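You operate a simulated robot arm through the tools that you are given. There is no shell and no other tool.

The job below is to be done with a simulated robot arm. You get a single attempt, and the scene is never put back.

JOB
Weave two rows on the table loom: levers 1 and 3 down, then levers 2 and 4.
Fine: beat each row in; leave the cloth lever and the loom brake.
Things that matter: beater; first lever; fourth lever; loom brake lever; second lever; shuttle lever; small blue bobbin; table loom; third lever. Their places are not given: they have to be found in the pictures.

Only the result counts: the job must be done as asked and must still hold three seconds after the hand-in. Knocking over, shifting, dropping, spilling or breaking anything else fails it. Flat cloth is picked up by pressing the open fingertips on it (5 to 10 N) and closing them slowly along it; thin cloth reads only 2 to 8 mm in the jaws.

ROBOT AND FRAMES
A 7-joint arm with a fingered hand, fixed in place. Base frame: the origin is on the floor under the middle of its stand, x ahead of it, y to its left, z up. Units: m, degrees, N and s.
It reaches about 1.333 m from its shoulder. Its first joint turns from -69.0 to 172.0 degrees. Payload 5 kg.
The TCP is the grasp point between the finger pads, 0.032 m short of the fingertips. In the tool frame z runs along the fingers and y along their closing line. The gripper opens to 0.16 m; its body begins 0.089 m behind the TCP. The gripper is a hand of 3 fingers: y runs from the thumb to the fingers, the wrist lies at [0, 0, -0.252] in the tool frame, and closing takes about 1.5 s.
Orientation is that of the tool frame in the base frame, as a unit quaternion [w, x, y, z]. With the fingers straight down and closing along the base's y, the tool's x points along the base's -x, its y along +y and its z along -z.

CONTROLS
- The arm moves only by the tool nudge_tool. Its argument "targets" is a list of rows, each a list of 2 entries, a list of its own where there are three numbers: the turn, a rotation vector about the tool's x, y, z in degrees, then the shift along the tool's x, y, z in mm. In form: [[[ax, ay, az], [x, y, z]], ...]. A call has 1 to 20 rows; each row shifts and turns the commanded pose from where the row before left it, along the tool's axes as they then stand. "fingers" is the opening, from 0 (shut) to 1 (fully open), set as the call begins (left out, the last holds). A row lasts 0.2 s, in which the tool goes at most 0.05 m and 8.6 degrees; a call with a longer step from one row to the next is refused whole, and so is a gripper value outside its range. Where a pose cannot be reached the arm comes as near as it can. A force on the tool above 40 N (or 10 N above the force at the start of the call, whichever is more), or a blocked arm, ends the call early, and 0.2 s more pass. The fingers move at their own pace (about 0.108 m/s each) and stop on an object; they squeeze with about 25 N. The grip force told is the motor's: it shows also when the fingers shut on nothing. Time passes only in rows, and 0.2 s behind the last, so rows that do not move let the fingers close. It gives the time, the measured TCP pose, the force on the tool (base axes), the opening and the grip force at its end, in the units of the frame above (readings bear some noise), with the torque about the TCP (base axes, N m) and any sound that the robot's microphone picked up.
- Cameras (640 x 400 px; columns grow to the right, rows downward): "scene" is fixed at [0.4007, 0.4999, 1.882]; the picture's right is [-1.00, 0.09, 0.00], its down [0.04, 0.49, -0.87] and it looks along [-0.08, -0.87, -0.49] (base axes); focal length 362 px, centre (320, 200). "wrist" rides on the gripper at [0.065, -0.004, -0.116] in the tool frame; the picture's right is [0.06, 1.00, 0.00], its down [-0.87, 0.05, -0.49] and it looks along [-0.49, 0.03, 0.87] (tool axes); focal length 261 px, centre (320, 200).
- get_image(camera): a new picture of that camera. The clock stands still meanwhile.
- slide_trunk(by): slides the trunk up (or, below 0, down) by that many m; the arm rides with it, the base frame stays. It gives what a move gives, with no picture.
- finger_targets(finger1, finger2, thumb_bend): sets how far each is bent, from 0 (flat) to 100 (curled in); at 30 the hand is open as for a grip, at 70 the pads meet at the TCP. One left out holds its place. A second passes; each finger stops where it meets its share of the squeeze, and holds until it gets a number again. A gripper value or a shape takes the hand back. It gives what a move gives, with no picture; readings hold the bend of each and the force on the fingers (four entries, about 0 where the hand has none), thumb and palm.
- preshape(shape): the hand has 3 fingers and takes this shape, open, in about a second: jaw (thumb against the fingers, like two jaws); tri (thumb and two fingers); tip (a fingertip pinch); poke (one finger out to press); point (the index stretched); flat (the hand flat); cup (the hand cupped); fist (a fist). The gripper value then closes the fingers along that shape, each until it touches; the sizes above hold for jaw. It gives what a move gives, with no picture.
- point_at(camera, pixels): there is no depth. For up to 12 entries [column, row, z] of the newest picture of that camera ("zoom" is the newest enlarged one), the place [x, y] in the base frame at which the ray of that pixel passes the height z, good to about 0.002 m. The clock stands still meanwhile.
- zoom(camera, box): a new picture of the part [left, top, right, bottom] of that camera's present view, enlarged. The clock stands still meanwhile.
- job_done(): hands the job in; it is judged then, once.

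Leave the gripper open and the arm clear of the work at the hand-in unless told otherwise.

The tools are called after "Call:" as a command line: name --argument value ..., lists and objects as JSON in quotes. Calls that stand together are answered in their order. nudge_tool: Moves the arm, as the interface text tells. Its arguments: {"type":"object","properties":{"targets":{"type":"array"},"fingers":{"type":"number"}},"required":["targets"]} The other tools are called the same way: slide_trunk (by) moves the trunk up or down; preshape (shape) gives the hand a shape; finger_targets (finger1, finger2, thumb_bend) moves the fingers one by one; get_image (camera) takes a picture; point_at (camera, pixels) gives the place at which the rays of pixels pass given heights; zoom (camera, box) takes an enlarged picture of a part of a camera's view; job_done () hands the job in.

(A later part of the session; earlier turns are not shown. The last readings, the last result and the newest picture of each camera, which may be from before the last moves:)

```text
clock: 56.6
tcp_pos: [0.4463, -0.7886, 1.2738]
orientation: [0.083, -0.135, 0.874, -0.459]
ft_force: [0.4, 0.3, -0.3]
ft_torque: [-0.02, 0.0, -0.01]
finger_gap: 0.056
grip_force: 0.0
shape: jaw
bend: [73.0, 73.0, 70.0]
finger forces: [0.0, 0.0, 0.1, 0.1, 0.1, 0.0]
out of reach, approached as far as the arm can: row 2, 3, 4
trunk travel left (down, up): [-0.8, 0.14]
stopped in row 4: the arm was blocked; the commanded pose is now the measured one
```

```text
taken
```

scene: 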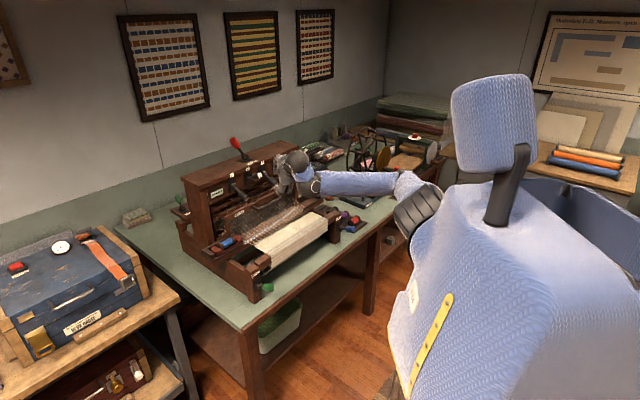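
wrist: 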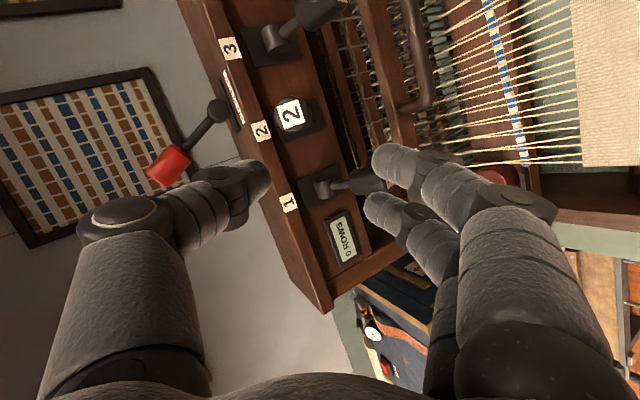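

The elbow keeps rotating downward. Sliding the trunk up lifts the whole arm without changing its joints, so I'll raise it 0.14 m to gain clearance over the loom before re-posing the arm.

Call:
slide_trunk --by 0.14

Call:
get_image --camera "scene"

Call:
get_image --camera "wrist"

```text
clock: 58.3
tcp_pos: [0.4453, -0.7892, 1.4137]
orientation: [0.084, -0.135, 0.874, -0.459]
ft_force: [0.1, -0.6, 0.2]
ft_torque: [-0.01, 0.02, -0.01]
finger_gap: 0.0562
grip_force: 0.1
shape: jaw
bend: [73.0, 73.0, 70.0]
finger forces: [0.0, 0.0, 0.1, 0.0, 0.0, 0.1]
trunk travel left (down, up): [-0.94, 0.0]
```

```text
taken
```

scene: 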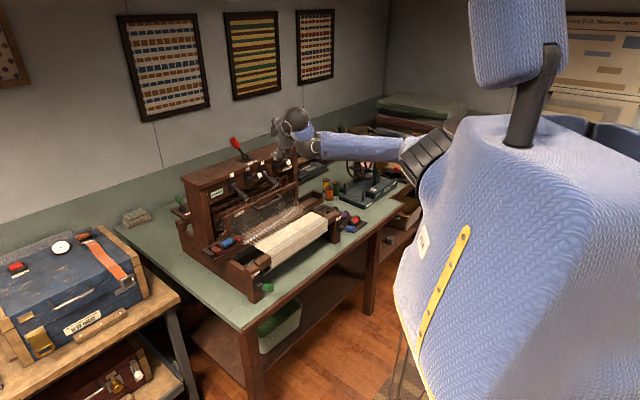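

```text
taken
```

wrist: 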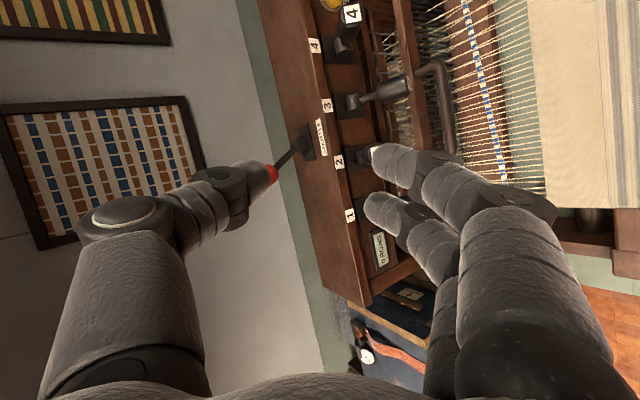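

The trunk is up and the hand has good clearance above the loom. I'll try rotating the hand toward its original downward attitude in small steps. The shortest rotation is 58° about tool axis (-0.94,0.17,0.28).

Call:
nudge_tool --targets '[[[-6.86, 1.26, 2.02], [0, 0, 0]], [[-6.86, 1.26, 2.02], [0, 0, 0]], [[-6.86, 1.26, 2.02], [0, 0, 0]]]'

Call:
get_image --camera "scene"

```text
clock: 59.1
tcp_pos: [0.4447, -0.7896, 1.4133]
orientation: [0.083, -0.135, 0.874, -0.459]
ft_force: [-0.4, 0.5, -0.5]
ft_torque: [0.0, 0.02, -0.03]
finger_gap: 0.056
grip_force: 0.1
shape: jaw
bend: [73.0, 73.0, 70.0]
finger forces: [0.1, 0.0, 0.0, 0.0, 0.0, 0.0]
out of reach, approached as far as the arm can: row 1, 2, 3
trunk travel left (down, up): [-0.94, 0.0]
```

```text
taken
```

scene: 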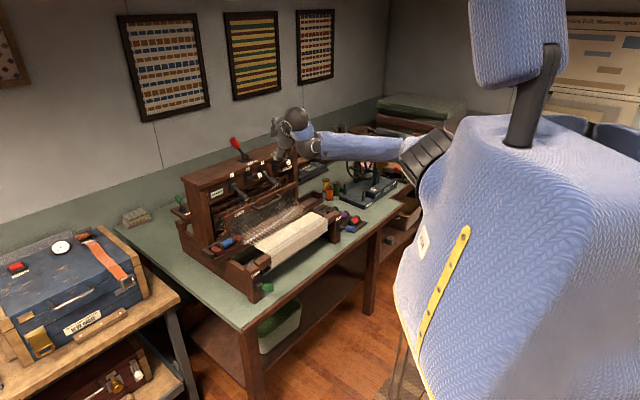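

I'll zoom on the arm's wrist to see which joint is hard against its limit.

Call:
zoom --camera "scene" --box '[250, 80, 440, 210]'

```text
3.08 times, centred on (345, 145) of scene
```

zoom: 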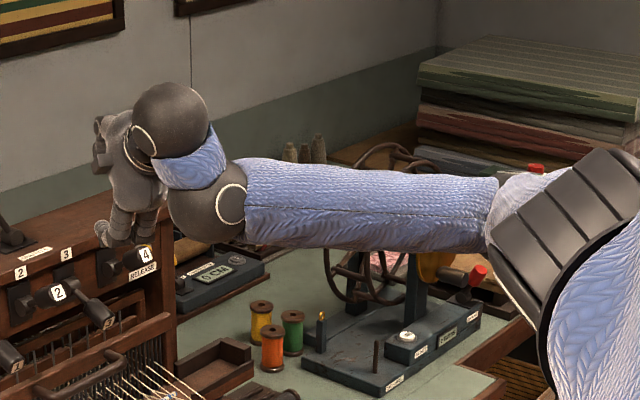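

The forearm points toward +x while the hand is bent back toward -y, so both wrist joints are strongly folded. I'll turn the hand toward +x (yaw +) in free air to straighten the wrist, a few steps at a time.

Call:
nudge_tool --targets '[[[-0.16, -6.19, -4.23], [0, 0, 0]], [[-0.16, -6.19, -4.23], [0, 0, 0]], [[-0.16, -6.19, -4.23], [0, 0, 0]]]'

Call:
get_image --camera "scene"

```text
clock: 60.1
tcp_pos: [0.4304, -0.7782, 1.3831]
orientation: [0.091, -0.241, 0.859, -0.442]
ft_force: [0.0, -0.7, -0.9]
ft_torque: [0.0, 0.01, -0.03]
finger_gap: 0.056
grip_force: 0.1
shape: jaw
bend: [73.0, 73.0, 70.0]
finger forces: [0.0, 0.0, 0.0, 0.0, 0.1, 0.0]
out of reach, approached as far as the arm can: row 2, 3
trunk travel left (down, up): [-0.94, 0.0]
stopped in row 3: the arm was blocked; the commanded pose is now the measured one
```

```text
taken
```

scene: 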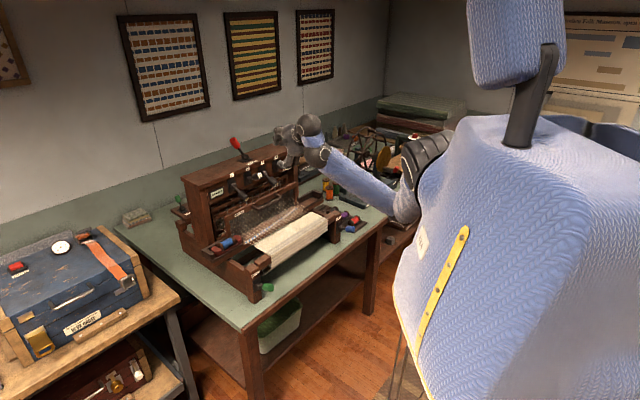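

The elbow has swung below the shoulder into an elbow-down posture, which may suit this work well. I'll test it with a small upward move of 40 mm.

Call:
nudge_tool --targets '[[[0, 0, 0], [1.1, -16.1, -11.8]], [[0, 0, 0], [1.1, -16.1, -11.8]]]'

Call:
get_image --camera "scene"

```text
clock: 60.7
tcp_pos: [0.4286, -0.7785, 1.4246]
orientation: [0.091, -0.239, 0.859, -0.443]
ft_force: [0.2, 1.2, -0.4]
ft_torque: [-0.02, -0.01, -0.04]
finger_gap: 0.0557
grip_force: 0.1
shape: jaw
bend: [73.0, 73.0, 70.0]
finger forces: [0.0, 0.1, 0.1, 0.0, 0.1, 0.0]
trunk travel left (down, up): [-0.94, 0.0]
```

```text
taken
```

scene: 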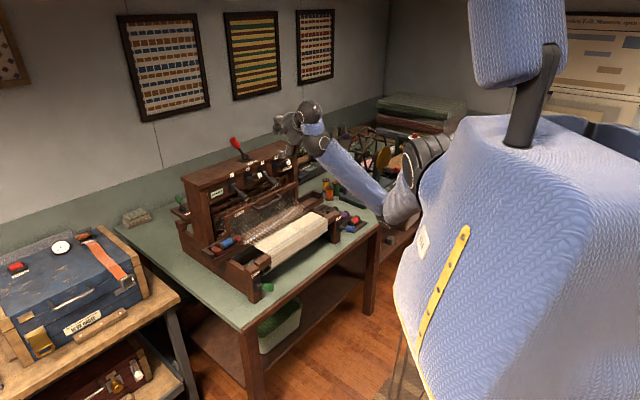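

Up now works without limits, so the elbow-down posture is usable. I'll rotate the hand to the beater-grip attitude (75° tilt, -12° yaw): 22° about (0.98,-0.21,0.06).

Call:
nudge_tool --targets '[[[7.13, -1.53, 0.42], [0, 0, 0]], [[7.13, -1.53, 0.42], [0, 0, 0]], [[7.13, -1.53, 0.42], [0, 0, 0]]]'

Call:
get_image --camera "scene"

```text
clock: 61.5
tcp_pos: [0.4284, -0.7782, 1.4237]
orientation: [0.173, -0.227, 0.76, -0.584]
ft_force: [0.1, -0.8, 1.9]
ft_torque: [0.01, 0.0, 0.03]
finger_gap: 0.0561
grip_force: 0.0
shape: jaw
bend: [73.0, 73.0, 70.0]
finger forces: [0.0, 0.0, 0.0, 0.1, 0.0, 0.1]
trunk travel left (down, up): [-0.94, 0.0]
```

```text
taken
```

scene: 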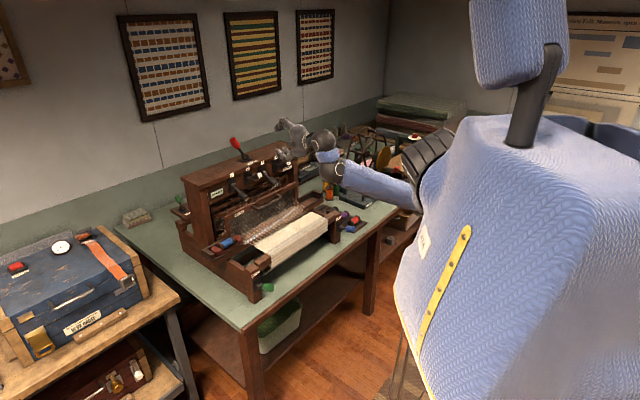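

The grip attitude is reached with no limit, right at the pulled-forward end position (b≈-0.853). I'll descend here in free air (the cloth is far below at z≈0.95) to confirm this end pose is reachable. Half way first.

Call:
nudge_tool --targets '[[[0, 0, 0], [0, 29, 7.7]], [[0, 0, 0], [0, 29, 7.7]], [[0, 0, 0], [0, 29, 7.7]], [[0, 0, 0], [0, 29, 7.7]], [[0, 0, 0], [0, 29, 7.7]]]'

Call:
get_image --camera "scene"

```text
clock: 62.7
tcp_pos: [0.4268, -0.7863, 1.2753]
orientation: [0.177, -0.229, 0.761, -0.58]
ft_force: [0.3, -0.5, -0.2]
ft_torque: [-0.05, 0.01, 0.04]
finger_gap: 0.0559
grip_force: 0.1
shape: jaw
bend: [73.0, 73.0, 70.0]
finger forces: [0.0, 0.0, 0.1, 0.0, 0.0, 0.0]
out of reach, approached as far as the arm can: row 5
trunk travel left (down, up): [-0.94, 0.0]
```

```text
taken
```

scene: 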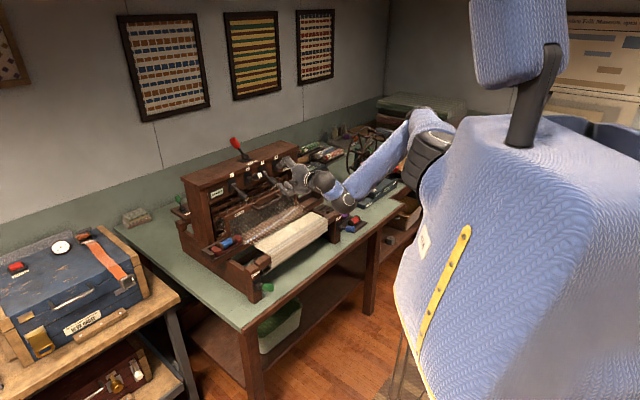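

Going low relative to the shoulder is what causes the folding: the limit came back at z 1.275 with the trunk raised. The answer is to keep the hand at the good relative height and lower the trunk instead. The table edge is at b≈-0.75 and the forearm and elbow stay in front of it, so they're clear. First I'll go back up 150 mm.

Call:
nudge_tool --targets '[[[0, 0, 0], [0, -29, -7.7]], [[0, 0, 0], [0, -29, -7.7]], [[0, 0, 0], [0, -29, -7.7]], [[0, 0, 0], [0, -29, -7.7]], [[0, 0, 0], [0, -29, -7.7]]]'

Call:
get_image --camera "scene"

```text
clock: 63.9
tcp_pos: [0.4408, -0.7768, 1.3661]
orientation: [0.185, -0.236, 0.759, -0.578]
ft_force: [1.0, -0.4, -0.1]
ft_torque: [0.01, 0.01, -0.01]
finger_gap: 0.056
grip_force: 0.0
shape: jaw
bend: [73.0, 73.0, 70.0]
finger forces: [0.0, 0.1, 0.0, 0.1, 0.1, 0.0]
out of reach, approached as far as the arm can: row 4, 5
trunk travel left (down, up): [-0.94, 0.0]
```

```text
taken
```

scene: 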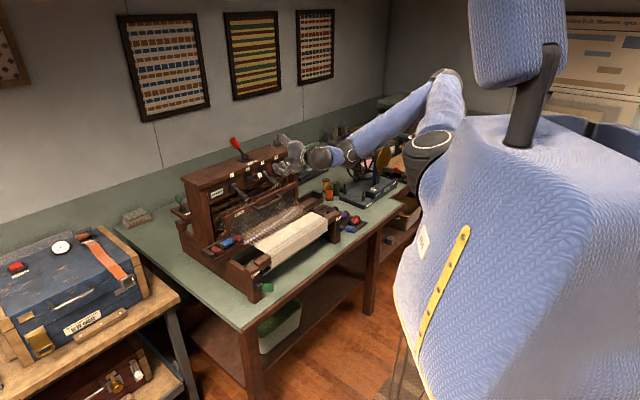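

The elbow has now come back up over the shoulder (scene (445,75)), the posture that worked well originally. I'll move outward 50 mm along -f and then up, to settle firmly into it.

Call:
nudge_tool --targets '[[[0, 0, 0], [-2.06, -2.53, 9.45]], [[0, 0, 0], [-2.06, -2.53, 9.45]], [[0, 0, 0], [-2.06, -2.53, 9.45]], [[0, 0, 0], [-2.06, -2.53, 9.45]], [[0, 0, 0], [0, -19.3, -5.1]], [[0, 0, 0], [0, -19.3, -5.1]], [[0, 0, 0], [0, -19.3, -5.1]], [[0, 0, 0], [0, -19.3, -5.1]], [[0, 0, 0], [0, -19.3, -5.1]]]'

Call:
get_image --camera "scene"

```text
clock: 66.1
tcp_pos: [0.4768, -0.8042, 1.5814]
orientation: [0.278, -0.143, 0.729, -0.609]
ft_force: [-0.1, 0.2, 0.0]
ft_torque: [-0.01, 0.02, 0.0]
finger_gap: 0.056
grip_force: 0.1
shape: jaw
bend: [73.0, 73.0, 70.0]
finger forces: [0.1, 0.0, 0.0, 0.0, 0.1, 0.0]
trunk travel left (down, up): [-0.94, 0.0]
stopped in row 9: the arm was blocked; the commanded pose is now the measured one
```

```text
taken
```

scene: 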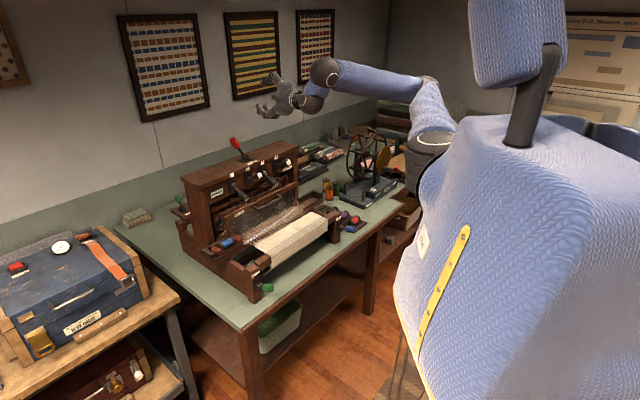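

The arm flipped its wrist on the last row, but it's now high and clear at z 1.58. I'll rotate back to the easy near-vertical attitude (tilt 15°, thumb toward the castle): 72° about (-0.97,0,-0.25), in 10 steps.

Call:
nudge_tool --targets '[[[-6.95, 0.05, -1.81], [0, 0, 0]], [[-6.95, 0.05, -1.81], [0, 0, 0]], [[-6.95, 0.05, -1.81], [0, 0, 0]], [[-6.95, 0.05, -1.81], [0, 0, 0]], [[-6.95, 0.05, -1.81], [0, 0, 0]], [[-6.95, 0.05, -1.81], [0, 0, 0]], [[-6.95, 0.05, -1.81], [0, 0, 0]], [[-6.95, 0.05, -1.81], [0, 0, 0]], [[-6.95, 0.05, -1.81], [0, 0, 0]], [[-6.95, 0.05, -1.81], [0, 0, 0]]]'

Call:
get_image --camera "scene"

```text
clock: 68.3
tcp_pos: [0.4774, -0.8042, 1.5819]
orientation: [0.05, -0.38, 0.916, -0.121]
ft_force: [0.6, 0.0, 0.7]
ft_torque: [0.01, 0.03, 0.0]
finger_gap: 0.0558
grip_force: 0.2
shape: jaw
bend: [73.0, 73.0, 70.0]
finger forces: [0.1, 0.0, 0.1, 0.0, 0.0, 0.0]
trunk travel left (down, up): [-0.94, 0.0]
```

```text
taken
```

scene: 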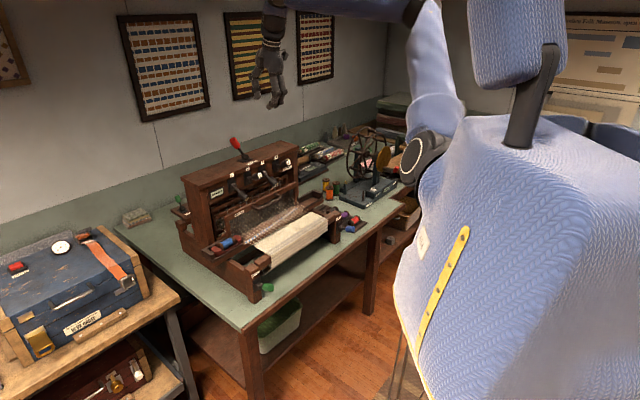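

The arm is back in its good elbow-up posture. Next I'll do a dry run in free air: take the grip attitude at b≈-0.98 here (z≈1.58), then travel the full pull distance to see whether it stays in reach at this height relative to the shoulder. If so, I only need to lower the trunk to match.

Call:
nudge_tool --targets '[[[0, 0, 0], [24.5, -35.7, 9.6]], [[0, 0, 0], [24.5, -35.7, 9.6]], [[0, 1.55, 5.8], [0, 0, 0]], [[0, 1.55, 5.8], [0, 0, 0]], [[7.5, 0, 0], [0, 0, 0]], [[7.5, 0, 0], [0, 0, 0]], [[7.5, 0, 0], [0, 0, 0]], [[7.5, 0, 0], [0, 0, 0]], [[7.5, 0, 0], [0, 0, 0]], [[7.5, 0, 0], [0, 0, 0]], [[7.5, 0, 0], [0, 0, 0]], [[7.5, 0, 0], [0, 0, 0]]]'

Call:
get_image --camera "scene"

```text
clock: 70.9
tcp_pos: [0.4936, -0.8931, 1.5808]
orientation: [0.174, -0.224, 0.76, -0.585]
ft_force: [-0.2, 0.3, -0.3]
ft_torque: [0.03, -0.02, 0.06]
finger_gap: 0.0559
grip_force: 0.0
shape: jaw
bend: [73.0, 73.0, 70.0]
finger forces: [0.0, 0.1, 0.0, 0.0, 0.1, 0.0]
trunk travel left (down, up): [-0.94, 0.0]
```

```text
taken
```

scene: 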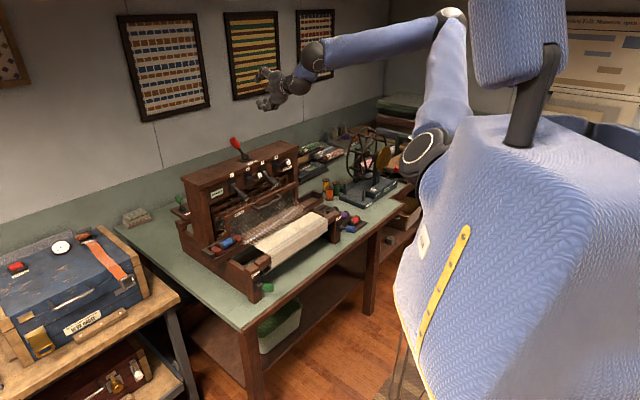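

Good. Now the dry-run pull of 140 mm along +f.

Call:
nudge_tool --targets '[[[0, 0, 0], [2.06, 2.53, -9.45]], [[0, 0, 0], [2.06, 2.53, -9.45]], [[0, 0, 0], [2.06, 2.53, -9.45]], [[0, 0, 0], [2.06, 2.53, -9.45]], [[0, 0, 0], [2.06, 2.53, -9.45]], [[0, 0, 0], [2.06, 2.53, -9.45]], [[0, 0, 0], [2.06, 2.53, -9.45]], [[0, 0, 0], [2.06, 2.53, -9.45]], [[0, 0, 0], [2.06, 2.53, -9.45]], [[0, 0, 0], [2.06, 2.53, -9.45]], [[0, 0, 0], [2.06, 2.53, -9.45]], [[0, 0, 0], [2.06, 2.53, -9.45]]]'

Call:
get_image --camera "scene"

```text
clock: 73.5
tcp_pos: [0.4081, -0.8054, 1.5813]
orientation: [0.173, -0.224, 0.761, -0.584]
ft_force: [-0.3, -0.1, -0.1]
ft_torque: [-0.02, -0.01, 0.02]
finger_gap: 0.056
grip_force: 0.0
shape: jaw
bend: [73.0, 73.0, 70.0]
finger forces: [0.0, 0.0, 0.1, 0.1, 0.1, 0.0]
trunk travel left (down, up): [-0.94, 0.0]
```

```text
taken
```

scene: 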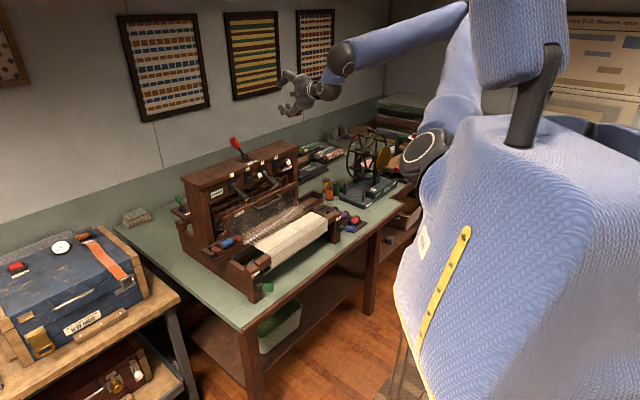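

The full 120 mm is in reach. I'll check another 30 mm for margin.

Call:
nudge_tool --targets '[[[0, 0, 0], [2.06, 2.53, -9.45]], [[0, 0, 0], [2.06, 2.53, -9.45]], [[0, 0, 0], [2.06, 2.53, -9.45]]]'

```text
clock: 74.3
tcp_pos: [0.3908, -0.7846, 1.5814]
orientation: [0.172, -0.225, 0.76, -0.585]
ft_force: [0.1, 1.5, 0.4]
ft_torque: [0.02, 0.02, -0.1]
finger_gap: 0.056
grip_force: 0.2
shape: jaw
bend: [73.0, 73.0, 70.0]
finger forces: [0.0, 0.0, 0.0, 0.0, 0.1, 0.0]
out of reach, approached as far as the arm can: row 3
trunk travel left (down, up): [-0.94, 0.0]
```

There's margin to about 145 mm. I'll step 40 mm back outward, then lower the trunk in two stages so the hand comes down in front of the beater handle in this same arm posture.

Call:
nudge_tool --targets '[[[0, 0, 0], [-2.06, -2.53, 9.45]], [[0, 0, 0], [-2.06, -2.53, 9.45]], [[0, 0, 0], [-2.06, -2.53, 9.45]], [[0, 0, 0], [-2.06, -2.53, 9.45]]]'

Call:
slide_trunk --by -0.3

Call:
get_image --camera "scene"

```text
clock: 75.3
tcp_pos: [0.4177, -0.8198, 1.5798]
orientation: [0.173, -0.225, 0.76, -0.584]
ft_force: [0.5, -0.4, 0.3]
ft_torque: [0.01, 0.02, -0.01]
finger_gap: 0.056
grip_force: 0.0
shape: jaw
bend: [73.0, 73.0, 70.0]
finger forces: [0.1, 0.1, 0.0, 0.0, 0.0, 0.0]
trunk travel left (down, up): [-0.94, 0.0]
```

```text
clock: 78.3
tcp_pos: [0.4173, -0.8194, 1.2796]
orientation: [0.174, -0.225, 0.76, -0.584]
ft_force: [-0.1, -0.6, -0.4]
ft_torque: [-0.03, -0.01, -0.04]
finger_gap: 0.056
grip_force: 0.0
shape: jaw
bend: [73.0, 73.0, 70.0]
finger forces: [0.0, 0.0, 0.0, 0.0, 0.0, 0.0]
trunk travel left (down, up): [-0.64, 0.3]
```

```text
taken
```

scene: 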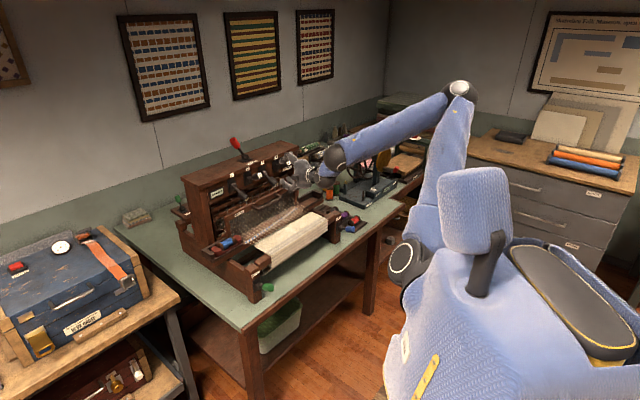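

Clean so far. I'll lower another 0.175 m to bring the TCP to about z 1.105.

Call:
slide_trunk --by -0.175

Call:
get_image --camera "wrist"

Call:
zoom --camera "scene" --box '[210, 130, 370, 260]'

```text
clock: 80.2
tcp_pos: [0.4161, -0.8186, 1.1066]
orientation: [0.173, -0.225, 0.76, -0.584]
ft_force: [0.2, 0.4, 0.3]
ft_torque: [0.01, 0.02, 0.03]
finger_gap: 0.0559
grip_force: 0.1
shape: jaw
bend: [73.0, 73.0, 70.0]
finger forces: [0.0, 0.0, 0.0, 0.0, 0.1, 0.0]
trunk travel left (down, up): [-0.465, 0.475]
```

```text
taken
```

wrist: 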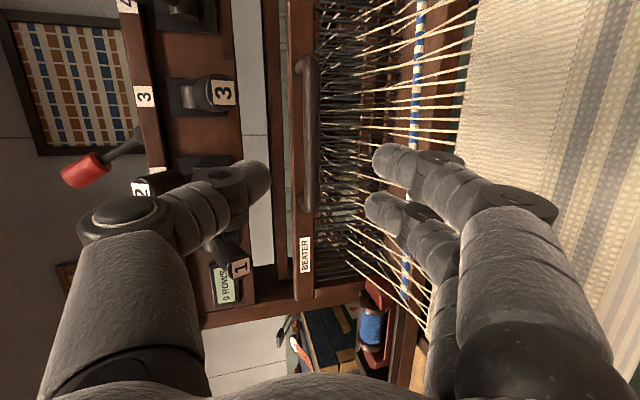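

```text
3.08 times, centred on (290, 195) of scene
```

zoom: 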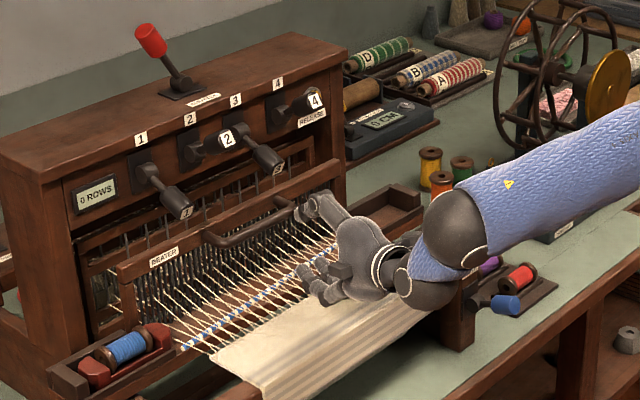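

I'm in front of the handle again with the same grip attitude, levers 1 and 3 still down, and the shuttle on the left. I'll approach the previous grip point (0.498,-0.890,1.085) in two legs.

Call:
nudge_tool --targets '[[[0, 0, 0], [-15.2, -4.8, 19.8]], [[0, 0, 0], [-15.2, -4.8, 19.8]], [[0, 0, 0], [0.3, 0.8, 16.7]], [[0, 0, 0], [0.3, 0.8, 16.7]], [[0, 0, 0], [0.3, 0.8, 16.7]], [[0, 0, 0], [0.3, 0.8, 16.7]]]'

Call:
get_image --camera "wrist"

Call:
zoom --camera "scene" --box '[230, 170, 310, 230]'

```text
clock: 81.7
tcp_pos: [0.5007, -0.8915, 1.0851]
orientation: [0.173, -0.224, 0.76, -0.585]
ft_force: [-0.1, -0.8, 0.7]
ft_torque: [-0.02, 0.01, 0.02]
finger_gap: 0.056
grip_force: 0.1
shape: jaw
bend: [73.0, 73.0, 70.0]
finger forces: [0.1, 0.1, 0.0, 0.0, 0.0, 0.0]
trunk travel left (down, up): [-0.465, 0.475]
```

```text
taken
```

wrist: 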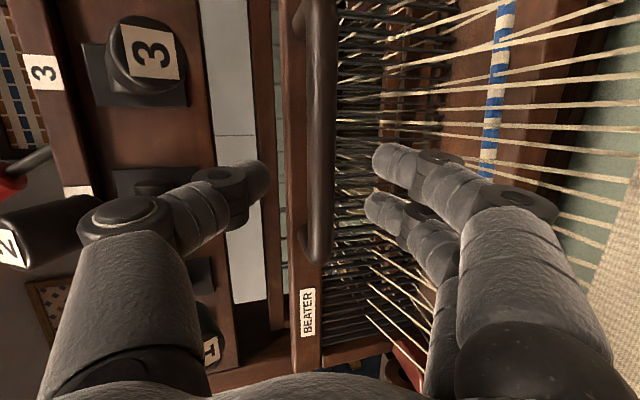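

```text
6.67 times, centred on (270, 200) of scene
```

zoom: 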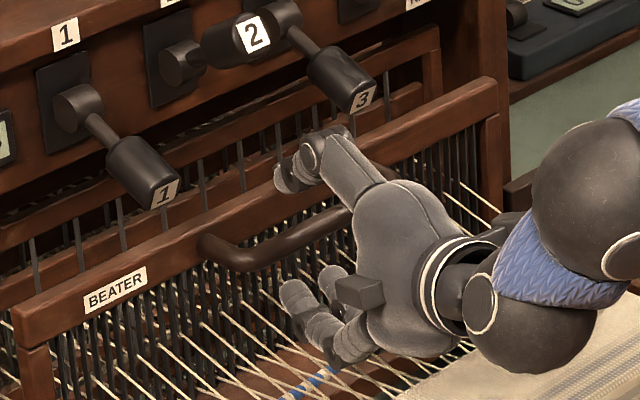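

The hand is in the same place as before, with the bar between thumb and fingers. I'll close on it.

Call:
nudge_tool --fingers 0.0 --targets '[[[0, 0, 0], [0, 0, 0]], [[0, 0, 0], [0, 0, 0]], [[0, 0, 0], [0, 0, 0]], [[0, 0, 0], [0, 0, 0]], [[0, 0, 0], [0, 0, 0]], [[0, 0, 0], [0, 0, 0]]]'

```text
clock: 83.0
tcp_pos: [0.4983, -0.8895, 1.0859]
orientation: [0.173, -0.224, 0.76, -0.584]
ft_force: [0.3, -0.7, -1.5]
ft_torque: [-0.02, 0.05, -0.05]
finger_gap: 0.011
grip_force: 24.6
shape: jaw
bend: [71.0, 72.0, 70.0]
finger forces: [11.0, 11.0, 0.1, 0.1, 21.2, 0.0]
trunk travel left (down, up): [-0.465, 0.475]
```

Gripped (11 mm gap, 25 N). Pulling toward the fell along +f, 90 mm first.

Call:
nudge_tool --targets '[[[0, 0, 0], [2.06, 2.53, -9.45]], [[0, 0, 0], [2.06, 2.53, -9.45]], [[0, 0, 0], [2.06, 2.53, -9.45]], [[0, 0, 0], [2.06, 2.53, -9.45]], [[0, 0, 0], [2.06, 2.53, -9.45]], [[0, 0, 0], [2.06, 2.53, -9.45]], [[0, 0, 0], [2.06, 2.53, -9.45]], [[0, 0, 0], [2.06, 2.53, -9.45]], [[0, 0, 0], [2.06, 2.53, -9.45]]]'

Call:
zoom --camera "scene" --box '[210, 160, 330, 260]'

Call:
get_image --camera "wrist"

```text
clock: 85.0
tcp_pos: [0.4348, -0.8269, 1.0858]
orientation: [0.174, -0.224, 0.76, -0.584]
ft_force: [3.1, -0.8, 5.4]
ft_torque: [-0.12, -0.11, 0.01]
finger_gap: 0.0109
grip_force: 25.1
shape: jaw
bend: [71.0, 72.0, 70.0]
finger forces: [9.9, 10.5, 0.0, 0.0, 26.8, 0.1]
trunk travel left (down, up): [-0.465, 0.475]
```

```text
4.00 times, centred on (270, 210) of scene
```

zoom: 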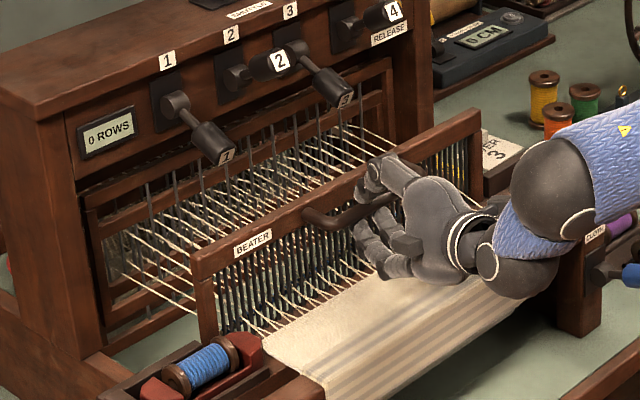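

```text
taken
```

wrist: 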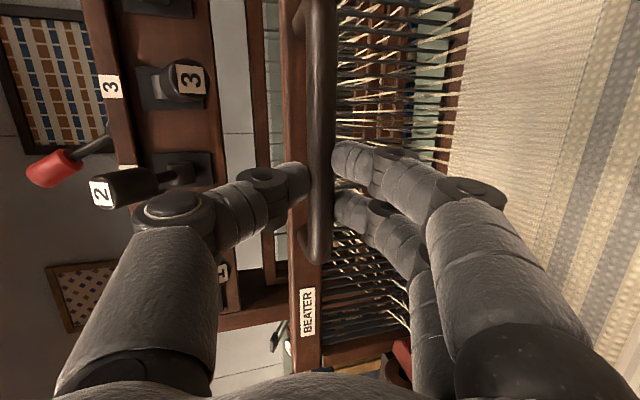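

Now 90 mm in, and the reed is close to the fell with light forces. I'll continue in 5 mm steps to press the weft in.

Call:
nudge_tool --targets '[[[0, 0, 0], [1.03, 1.27, -4.73]], [[0, 0, 0], [1.03, 1.27, -4.73]], [[0, 0, 0], [1.03, 1.27, -4.73]], [[0, 0, 0], [1.03, 1.27, -4.73]], [[0, 0, 0], [1.03, 1.27, -4.73]]]'

Call:
zoom --camera "scene" --box '[210, 160, 330, 260]'

```text
clock: 86.2
tcp_pos: [0.4189, -0.811, 1.0846]
orientation: [0.173, -0.225, 0.76, -0.584]
ft_force: [4.6, -4.8, 6.7]
ft_torque: [-0.2, -0.09, -0.03]
finger_gap: 0.0099
grip_force: 25.2
shape: jaw
bend: [72.0, 72.0, 70.0]
finger forces: [8.1, 8.4, 0.0, 0.0, 23.9, 0.1]
trunk travel left (down, up): [-0.465, 0.475]
```

```text
4.00 times, centred on (270, 210) of scene
```

zoom: 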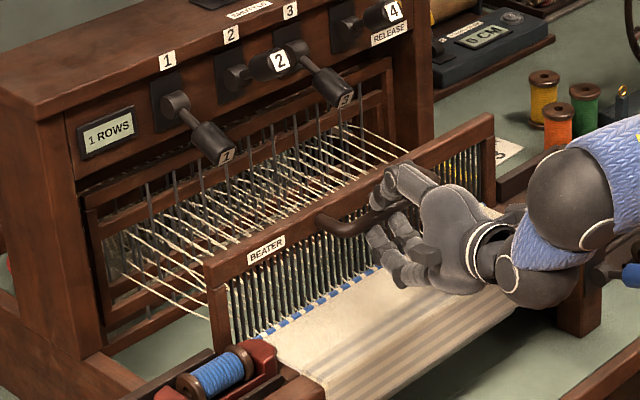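

The counter now reads "1 ROWS" and the blue weft is beaten against the cloth. I'll open the hand and let the beater spring back as before.

Call:
nudge_tool --fingers 0.35 --targets '[[[0, 0, 0], [0, 0, 0]], [[0, 0, 0], [0, 0, 0]], [[0, 0, 0], [0, 0, 0]], [[0, 0, 0], [0, 0, 0]], [[0, 0, 0], [0, 0, 0]], [[0, 0, 0], [0, 0, 0]]]'

Call:
get_image --camera "wrist"

Call:
zoom --camera "scene" --box '[210, 160, 330, 260]'

```text
clock: 87.7
tcp_pos: [0.4183, -0.8093, 1.0843]
orientation: [0.173, -0.224, 0.761, -0.583]
ft_force: [0.2, -0.6, -0.1]
ft_torque: [-0.01, 0.03, -0.02]
finger_gap: 0.0555
grip_force: 0.0
shape: jaw
bend: [73.0, 73.0, 70.0]
finger forces: [0.0, 0.1, 0.1, 0.0, 0.1, 0.0]
trunk travel left (down, up): [-0.465, 0.475]
```

```text
taken
```

wrist: 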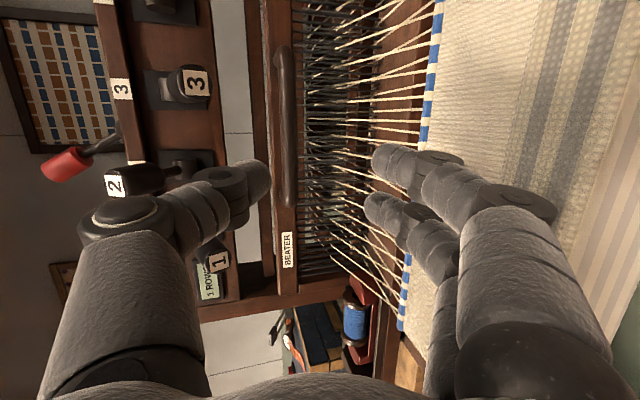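

```text
4.00 times, centred on (270, 210) of scene
```

zoom: 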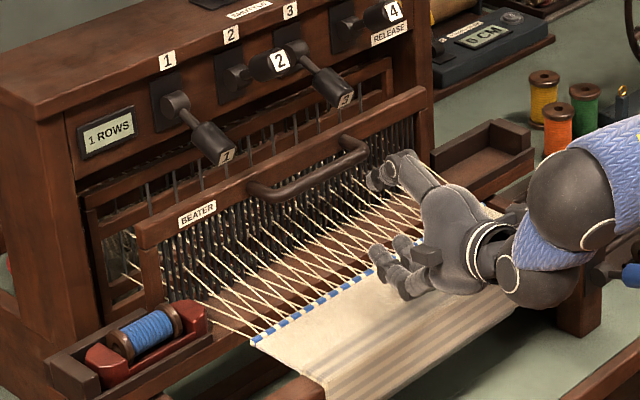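

Row 1 is woven and beaten in, and the beater is back at rest. I'll raise the trunk 0.335 m to its original height, lifting the hand clear of the loom in the same posture, then turn back to the near-vertical attitude.

Call:
slide_trunk --by 0.335

Call:
nudge_tool --targets '[[[-7.5, 0, 0], [0, 0, 0]], [[-7.5, 0, 0], [0, 0, 0]], [[-7.5, 0, 0], [0, 0, 0]], [[-7.5, 0, 0], [0, 0, 0]], [[-7.5, 0, 0], [0, 0, 0]], [[-7.5, 0, 0], [0, 0, 0]], [[-7.5, 0, 0], [0, 0, 0]], [[-7.5, 0, 0], [0, 0, 0]], [[0, -1.55, -5.8], [0, 0, 0]], [[0, -1.55, -5.8], [0, 0, 0]]]'

Call:
get_image --camera "scene"

```text
clock: 90.9
tcp_pos: [0.4189, -0.8093, 1.4191]
orientation: [0.174, -0.225, 0.761, -0.584]
ft_force: [0.3, 0.5, -0.2]
ft_torque: [-0.02, -0.01, -0.01]
finger_gap: 0.055
grip_force: 0.0
shape: jaw
bend: [73.0, 73.0, 70.0]
finger forces: [0.0, 0.0, 0.0, 0.1, 0.1, 0.0]
trunk travel left (down, up): [-0.8, 0.14]
```

```text
clock: 93.1
tcp_pos: [0.4192, -0.8095, 1.4189]
orientation: [0.049, -0.381, 0.915, -0.12]
ft_force: [-0.2, -0.3, -0.8]
ft_torque: [-0.01, 0.02, 0.0]
finger_gap: 0.0558
grip_force: 0.1
shape: jaw
bend: [73.0, 73.0, 70.0]
finger forces: [0.0, 0.0, 0.1, 0.0, 0.1, 0.0]
trunk travel left (down, up): [-0.8, 0.14]
```

```text
taken
```

scene: 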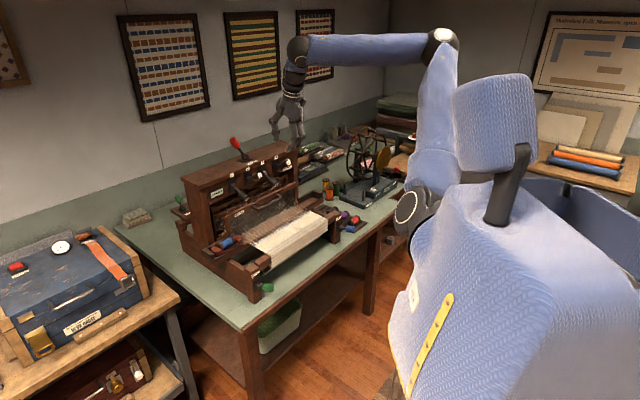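

The arm's posture is good again. Next is the RELEASE button (about a=-0.496, z≈1.198 on the panel). I'll make the straight-thumb probe again and slide over to that side at this safe height to look at it.

Call:
finger_targets --finger1 100 --finger2 100 --thumb_bend 30

Call:
nudge_tool --targets '[[[0, 0, 0], [36, -3.2, 0.9]], [[0, 0, 0], [36, -3.2, 0.9]], [[0, 0, 0], [36, -3.2, 0.9]], [[0, 0, 0], [36, -3.2, 0.9]], [[0, 0, 0], [36, -3.2, 0.9]], [[0, 0, 0], [36, -3.2, 0.9]]]'

Call:
get_image --camera "wrist"

Call:
zoom --camera "scene" --box '[220, 100, 340, 210]'

```text
clock: 94.1
tcp_pos: [0.4186, -0.8096, 1.4193]
orientation: [0.051, -0.38, 0.916, -0.121]
ft_force: [0.1, 0.1, -0.7]
ft_torque: [0.01, -0.01, 0.01]
finger_gap: 0.074
grip_force: 0.1
shape: fingers
bend: [100.0, 100.0, 30.0]
finger forces: [0.0, 0.0, 0.1, 0.0, 0.1, 0.1]
trunk travel left (down, up): [-0.8, 0.14]
```

```text
clock: 95.5
tcp_pos: [0.2783, -0.9779, 1.4181]
orientation: [0.051, -0.381, 0.915, -0.121]
ft_force: [0.0, -0.4, 0.2]
ft_torque: [0.02, -0.03, 0.01]
finger_gap: 0.0742
grip_force: 0.1
shape: fingers
bend: [100.0, 100.0, 30.0]
finger forces: [0.0, 0.0, 0.0, 0.0, 0.0, 0.0]
trunk travel left (down, up): [-0.8, 0.14]
```

```text
taken
```

wrist: 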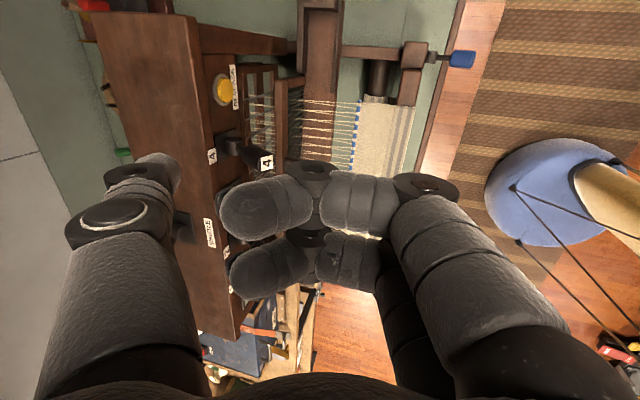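

```text
3.64 times, centred on (280, 155) of scene
```

zoom: 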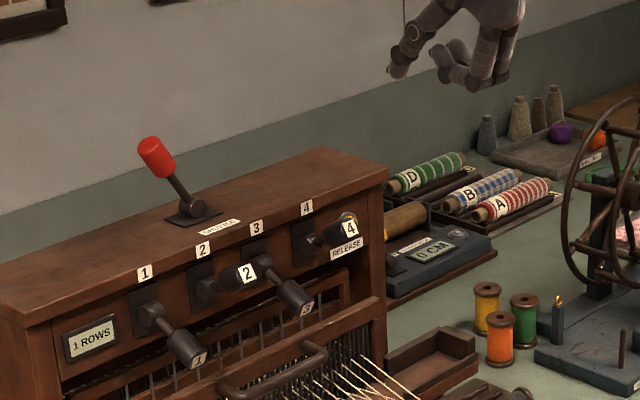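

Reachable. The yellow button is at wrist (222,90), and its top rim is at scene (287.7,158.6). I'll get its position from both rays.

Call:
point_at --camera "wrist" --pixels '[[222, 90, 1.15], [222, 90, 1.2], [222, 90, 1.25], [267, 161, 1.2], [267, 161, 1.25]]'

Call:
zoom --camera "wrist" --box '[180, 40, 290, 190]'

Call:
zoom --camera "scene" --box '[268, 145, 302, 175]'

```text
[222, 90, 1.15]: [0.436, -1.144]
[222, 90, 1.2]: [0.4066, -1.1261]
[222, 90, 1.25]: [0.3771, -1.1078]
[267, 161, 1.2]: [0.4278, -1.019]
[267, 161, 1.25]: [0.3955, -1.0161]
```

```text
2.67 times, centred on (235, 115) of wrist
```

zoom: 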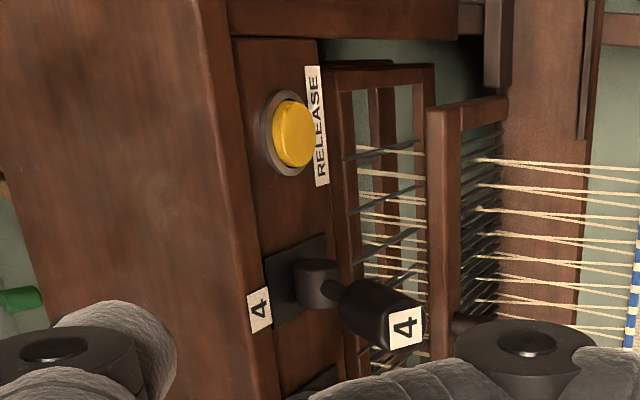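

```text
13.33 times, centred on (285, 160) of scene
```

zoom: 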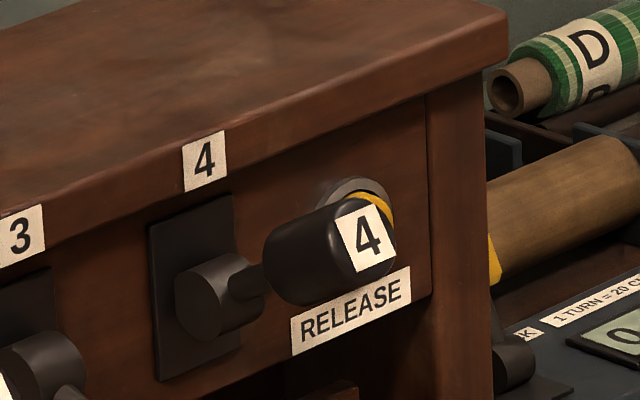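

Combining both rays, the button centre is near a=-0.502, z≈1.199, face b≈-1.07, and about 35 mm across. I'll lower the thumb to that height about 5 cm in front of it, well to the side of lever 4.

Call:
nudge_tool --targets '[[[0, 0, 0], [1.2, 6.2, 37.3]], [[0, 0, 0], [1.2, 6.2, 37.3]], [[0, 0, 0], [1.2, 6.2, 37.3]], [[0, 0, 0], [1.2, 6.2, 37.3]], [[0, 0, 0], [1.2, 6.2, 37.3]], [[0, 0, 0], [1.2, 6.2, 37.3]]]'

Call:
get_image --camera "wrist"

Call:
zoom --camera "scene" --box '[240, 120, 330, 200]'

```text
clock: 96.9
tcp_pos: [0.2915, -0.9982, 1.1909]
orientation: [0.051, -0.379, 0.916, -0.121]
ft_force: [-0.1, -0.4, -0.1]
ft_torque: [0.02, 0.0, -0.02]
finger_gap: 0.0742
grip_force: 0.0
shape: fingers
bend: [100.0, 100.0, 30.0]
finger forces: [0.0, 0.1, 0.1, 0.0, 0.0, 0.1]
trunk travel left (down, up): [-0.8, 0.14]
```

```text
taken
```

wrist: 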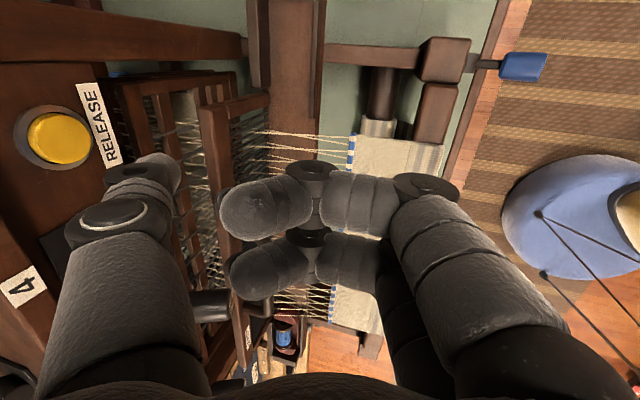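

```text
5.00 times, centred on (285, 160) of scene
```

zoom: 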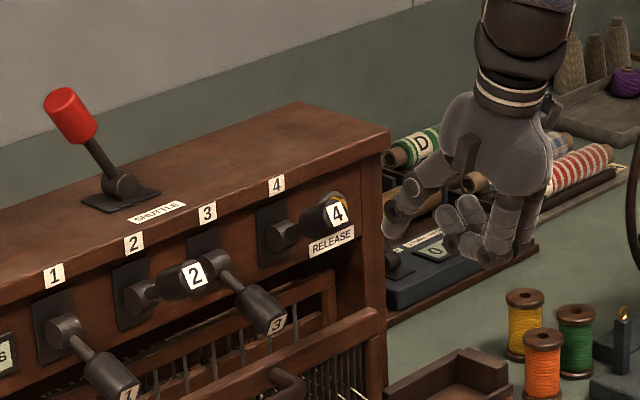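

The button is at wrist (58,138), which works out to a≈-0.508, z≈1.197. I'll shift 6 mm that way and push toward the panel along -f, 40 mm first.

Call:
nudge_tool --targets '[[[0, 0, 0], [6, 0, 0]], [[0, 0, 0], [0, -9.66, 2.59]], [[0, 0, 0], [0, -9.66, 2.59]], [[0, 0, 0], [0, -9.66, 2.59]], [[0, 0, 0], [0, -9.66, 2.59]]]'

Call:
get_image --camera "wrist"

Call:
zoom --camera "scene" --box '[240, 120, 330, 200]'

```text
clock: 98.1
tcp_pos: [0.3155, -1.0295, 1.1923]
orientation: [0.05, -0.379, 0.916, -0.121]
ft_force: [-0.2, 0.0, 0.1]
ft_torque: [-0.05, -0.02, -0.01]
finger_gap: 0.0744
grip_force: 0.2
shape: fingers
bend: [100.0, 100.0, 30.0]
finger forces: [0.1, 0.1, 0.0, 0.0, 0.0, 0.1]
trunk travel left (down, up): [-0.8, 0.14]
```

```text
taken
```

wrist: 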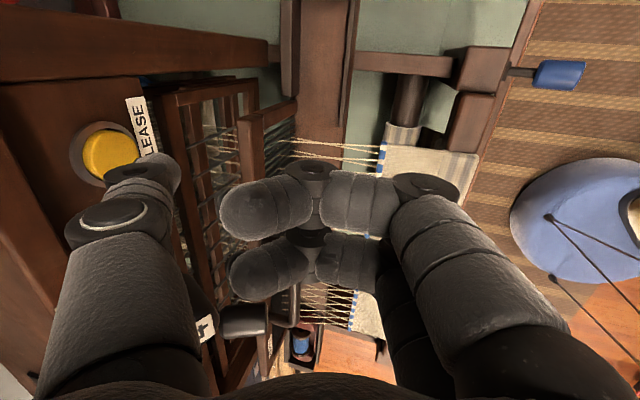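

```text
5.00 times, centred on (285, 160) of scene
```

zoom: 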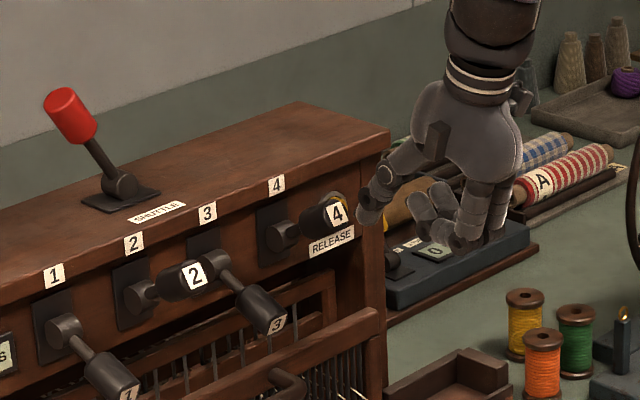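

No contact yet; about 12 mm to go. I'll continue in 5 mm steps, watching the force.

Call:
nudge_tool --targets '[[[0, 0, 0], [0, -4.83, 1.3]], [[0, 0, 0], [0, -4.83, 1.3]], [[0, 0, 0], [0, -4.83, 1.3]], [[0, 0, 0], [0, -4.83, 1.3]]]'

Call:
get_image --camera "wrist"

Call:
zoom --camera "scene" --box '[220, 120, 310, 210]'

```text
clock: 99.1
tcp_pos: [0.3294, -1.0439, 1.1924]
orientation: [0.052, -0.379, 0.916, -0.121]
ft_force: [1.4, 0.3, -0.2]
ft_torque: [-0.01, 0.04, 0.02]
finger_gap: 0.0744
grip_force: 0.1
shape: fingers
bend: [100.0, 100.0, 30.0]
finger forces: [0.1, 0.0, 0.0, 0.0, 0.0, 0.0]
trunk travel left (down, up): [-0.8, 0.14]
```

```text
taken
```

wrist: 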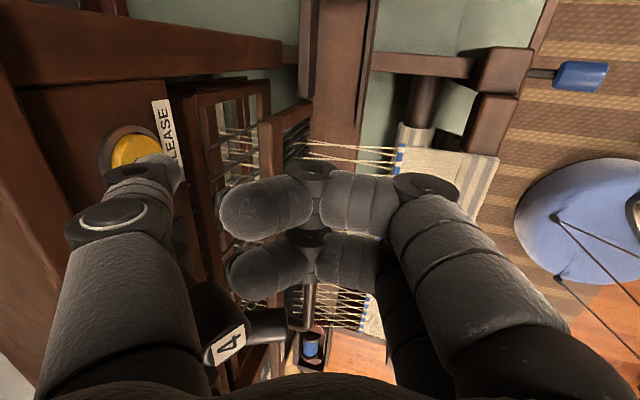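

```text
4.44 times, centred on (265, 165) of scene
```

zoom: 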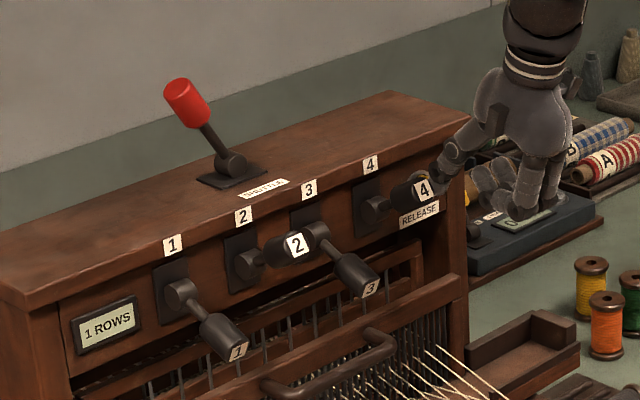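

Very close now. I'll zoom the wrist view to see how the thumb tip lines up with the button.

Call:
zoom --camera "wrist" --box '[80, 100, 220, 220]'

Call:
zoom --camera "scene" --box '[270, 145, 310, 180]'

```text
3.33 times, centred on (150, 160) of wrist
```

zoom: 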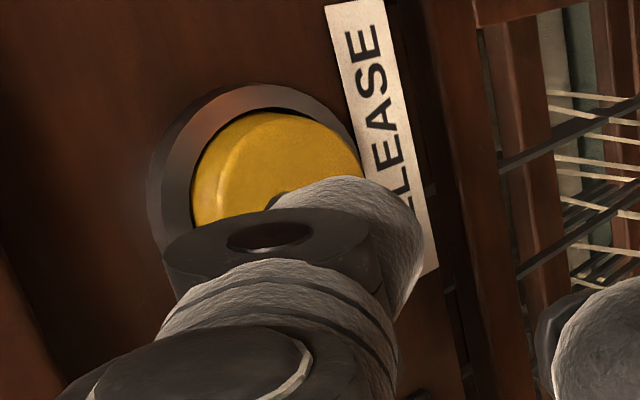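

```text
11.43 times, centred on (290, 162) of scene
```

zoom: 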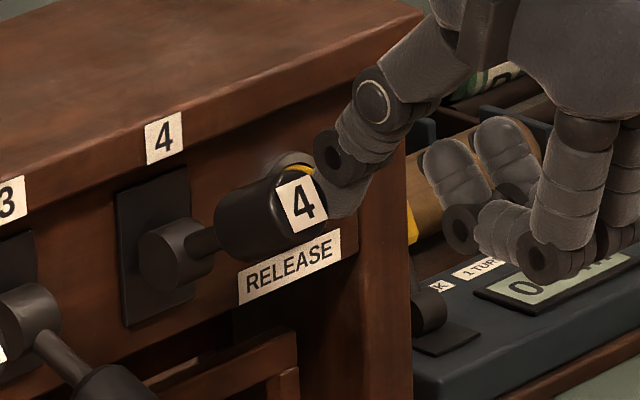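

The thumb's shadow falls on the button, so it's within a few millimetres and aligned. I'll keep pushing in 4 mm steps until it presses.

Call:
nudge_tool --targets '[[[0, 0, 0], [0, -3.86, 1.04]], [[0, 0, 0], [0, -3.86, 1.04]], [[0, 0, 0], [0, -3.86, 1.04]], [[0, 0, 0], [0, -3.86, 1.04]]]'

Call:
zoom --camera "wrist" --box '[80, 100, 220, 220]'

Call:
zoom --camera "scene" --box '[220, 130, 310, 210]'

```text
clock: 100.1
tcp_pos: [0.3396, -1.0546, 1.1925]
orientation: [0.05, -0.379, 0.916, -0.122]
ft_force: [-2.1, 2.8, 1.6]
ft_torque: [-0.09, -0.07, 0.0]
finger_gap: 0.0729
grip_force: 1.8
shape: fingers
bend: [100.0, 100.0, 31.0]
finger forces: [0.1, 0.0, 0.0, 0.1, 3.9, 0.0]
trunk travel left (down, up): [-0.8, 0.14]
heard: click
```

```text
3.33 times, centred on (150, 160) of wrist
```

zoom: 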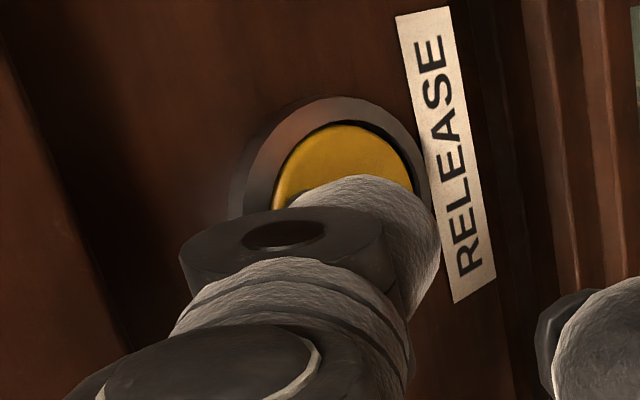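

```text
5.00 times, centred on (265, 170) of scene
```

zoom: 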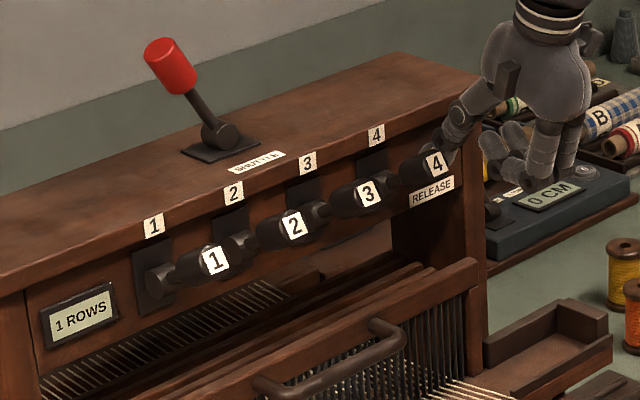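

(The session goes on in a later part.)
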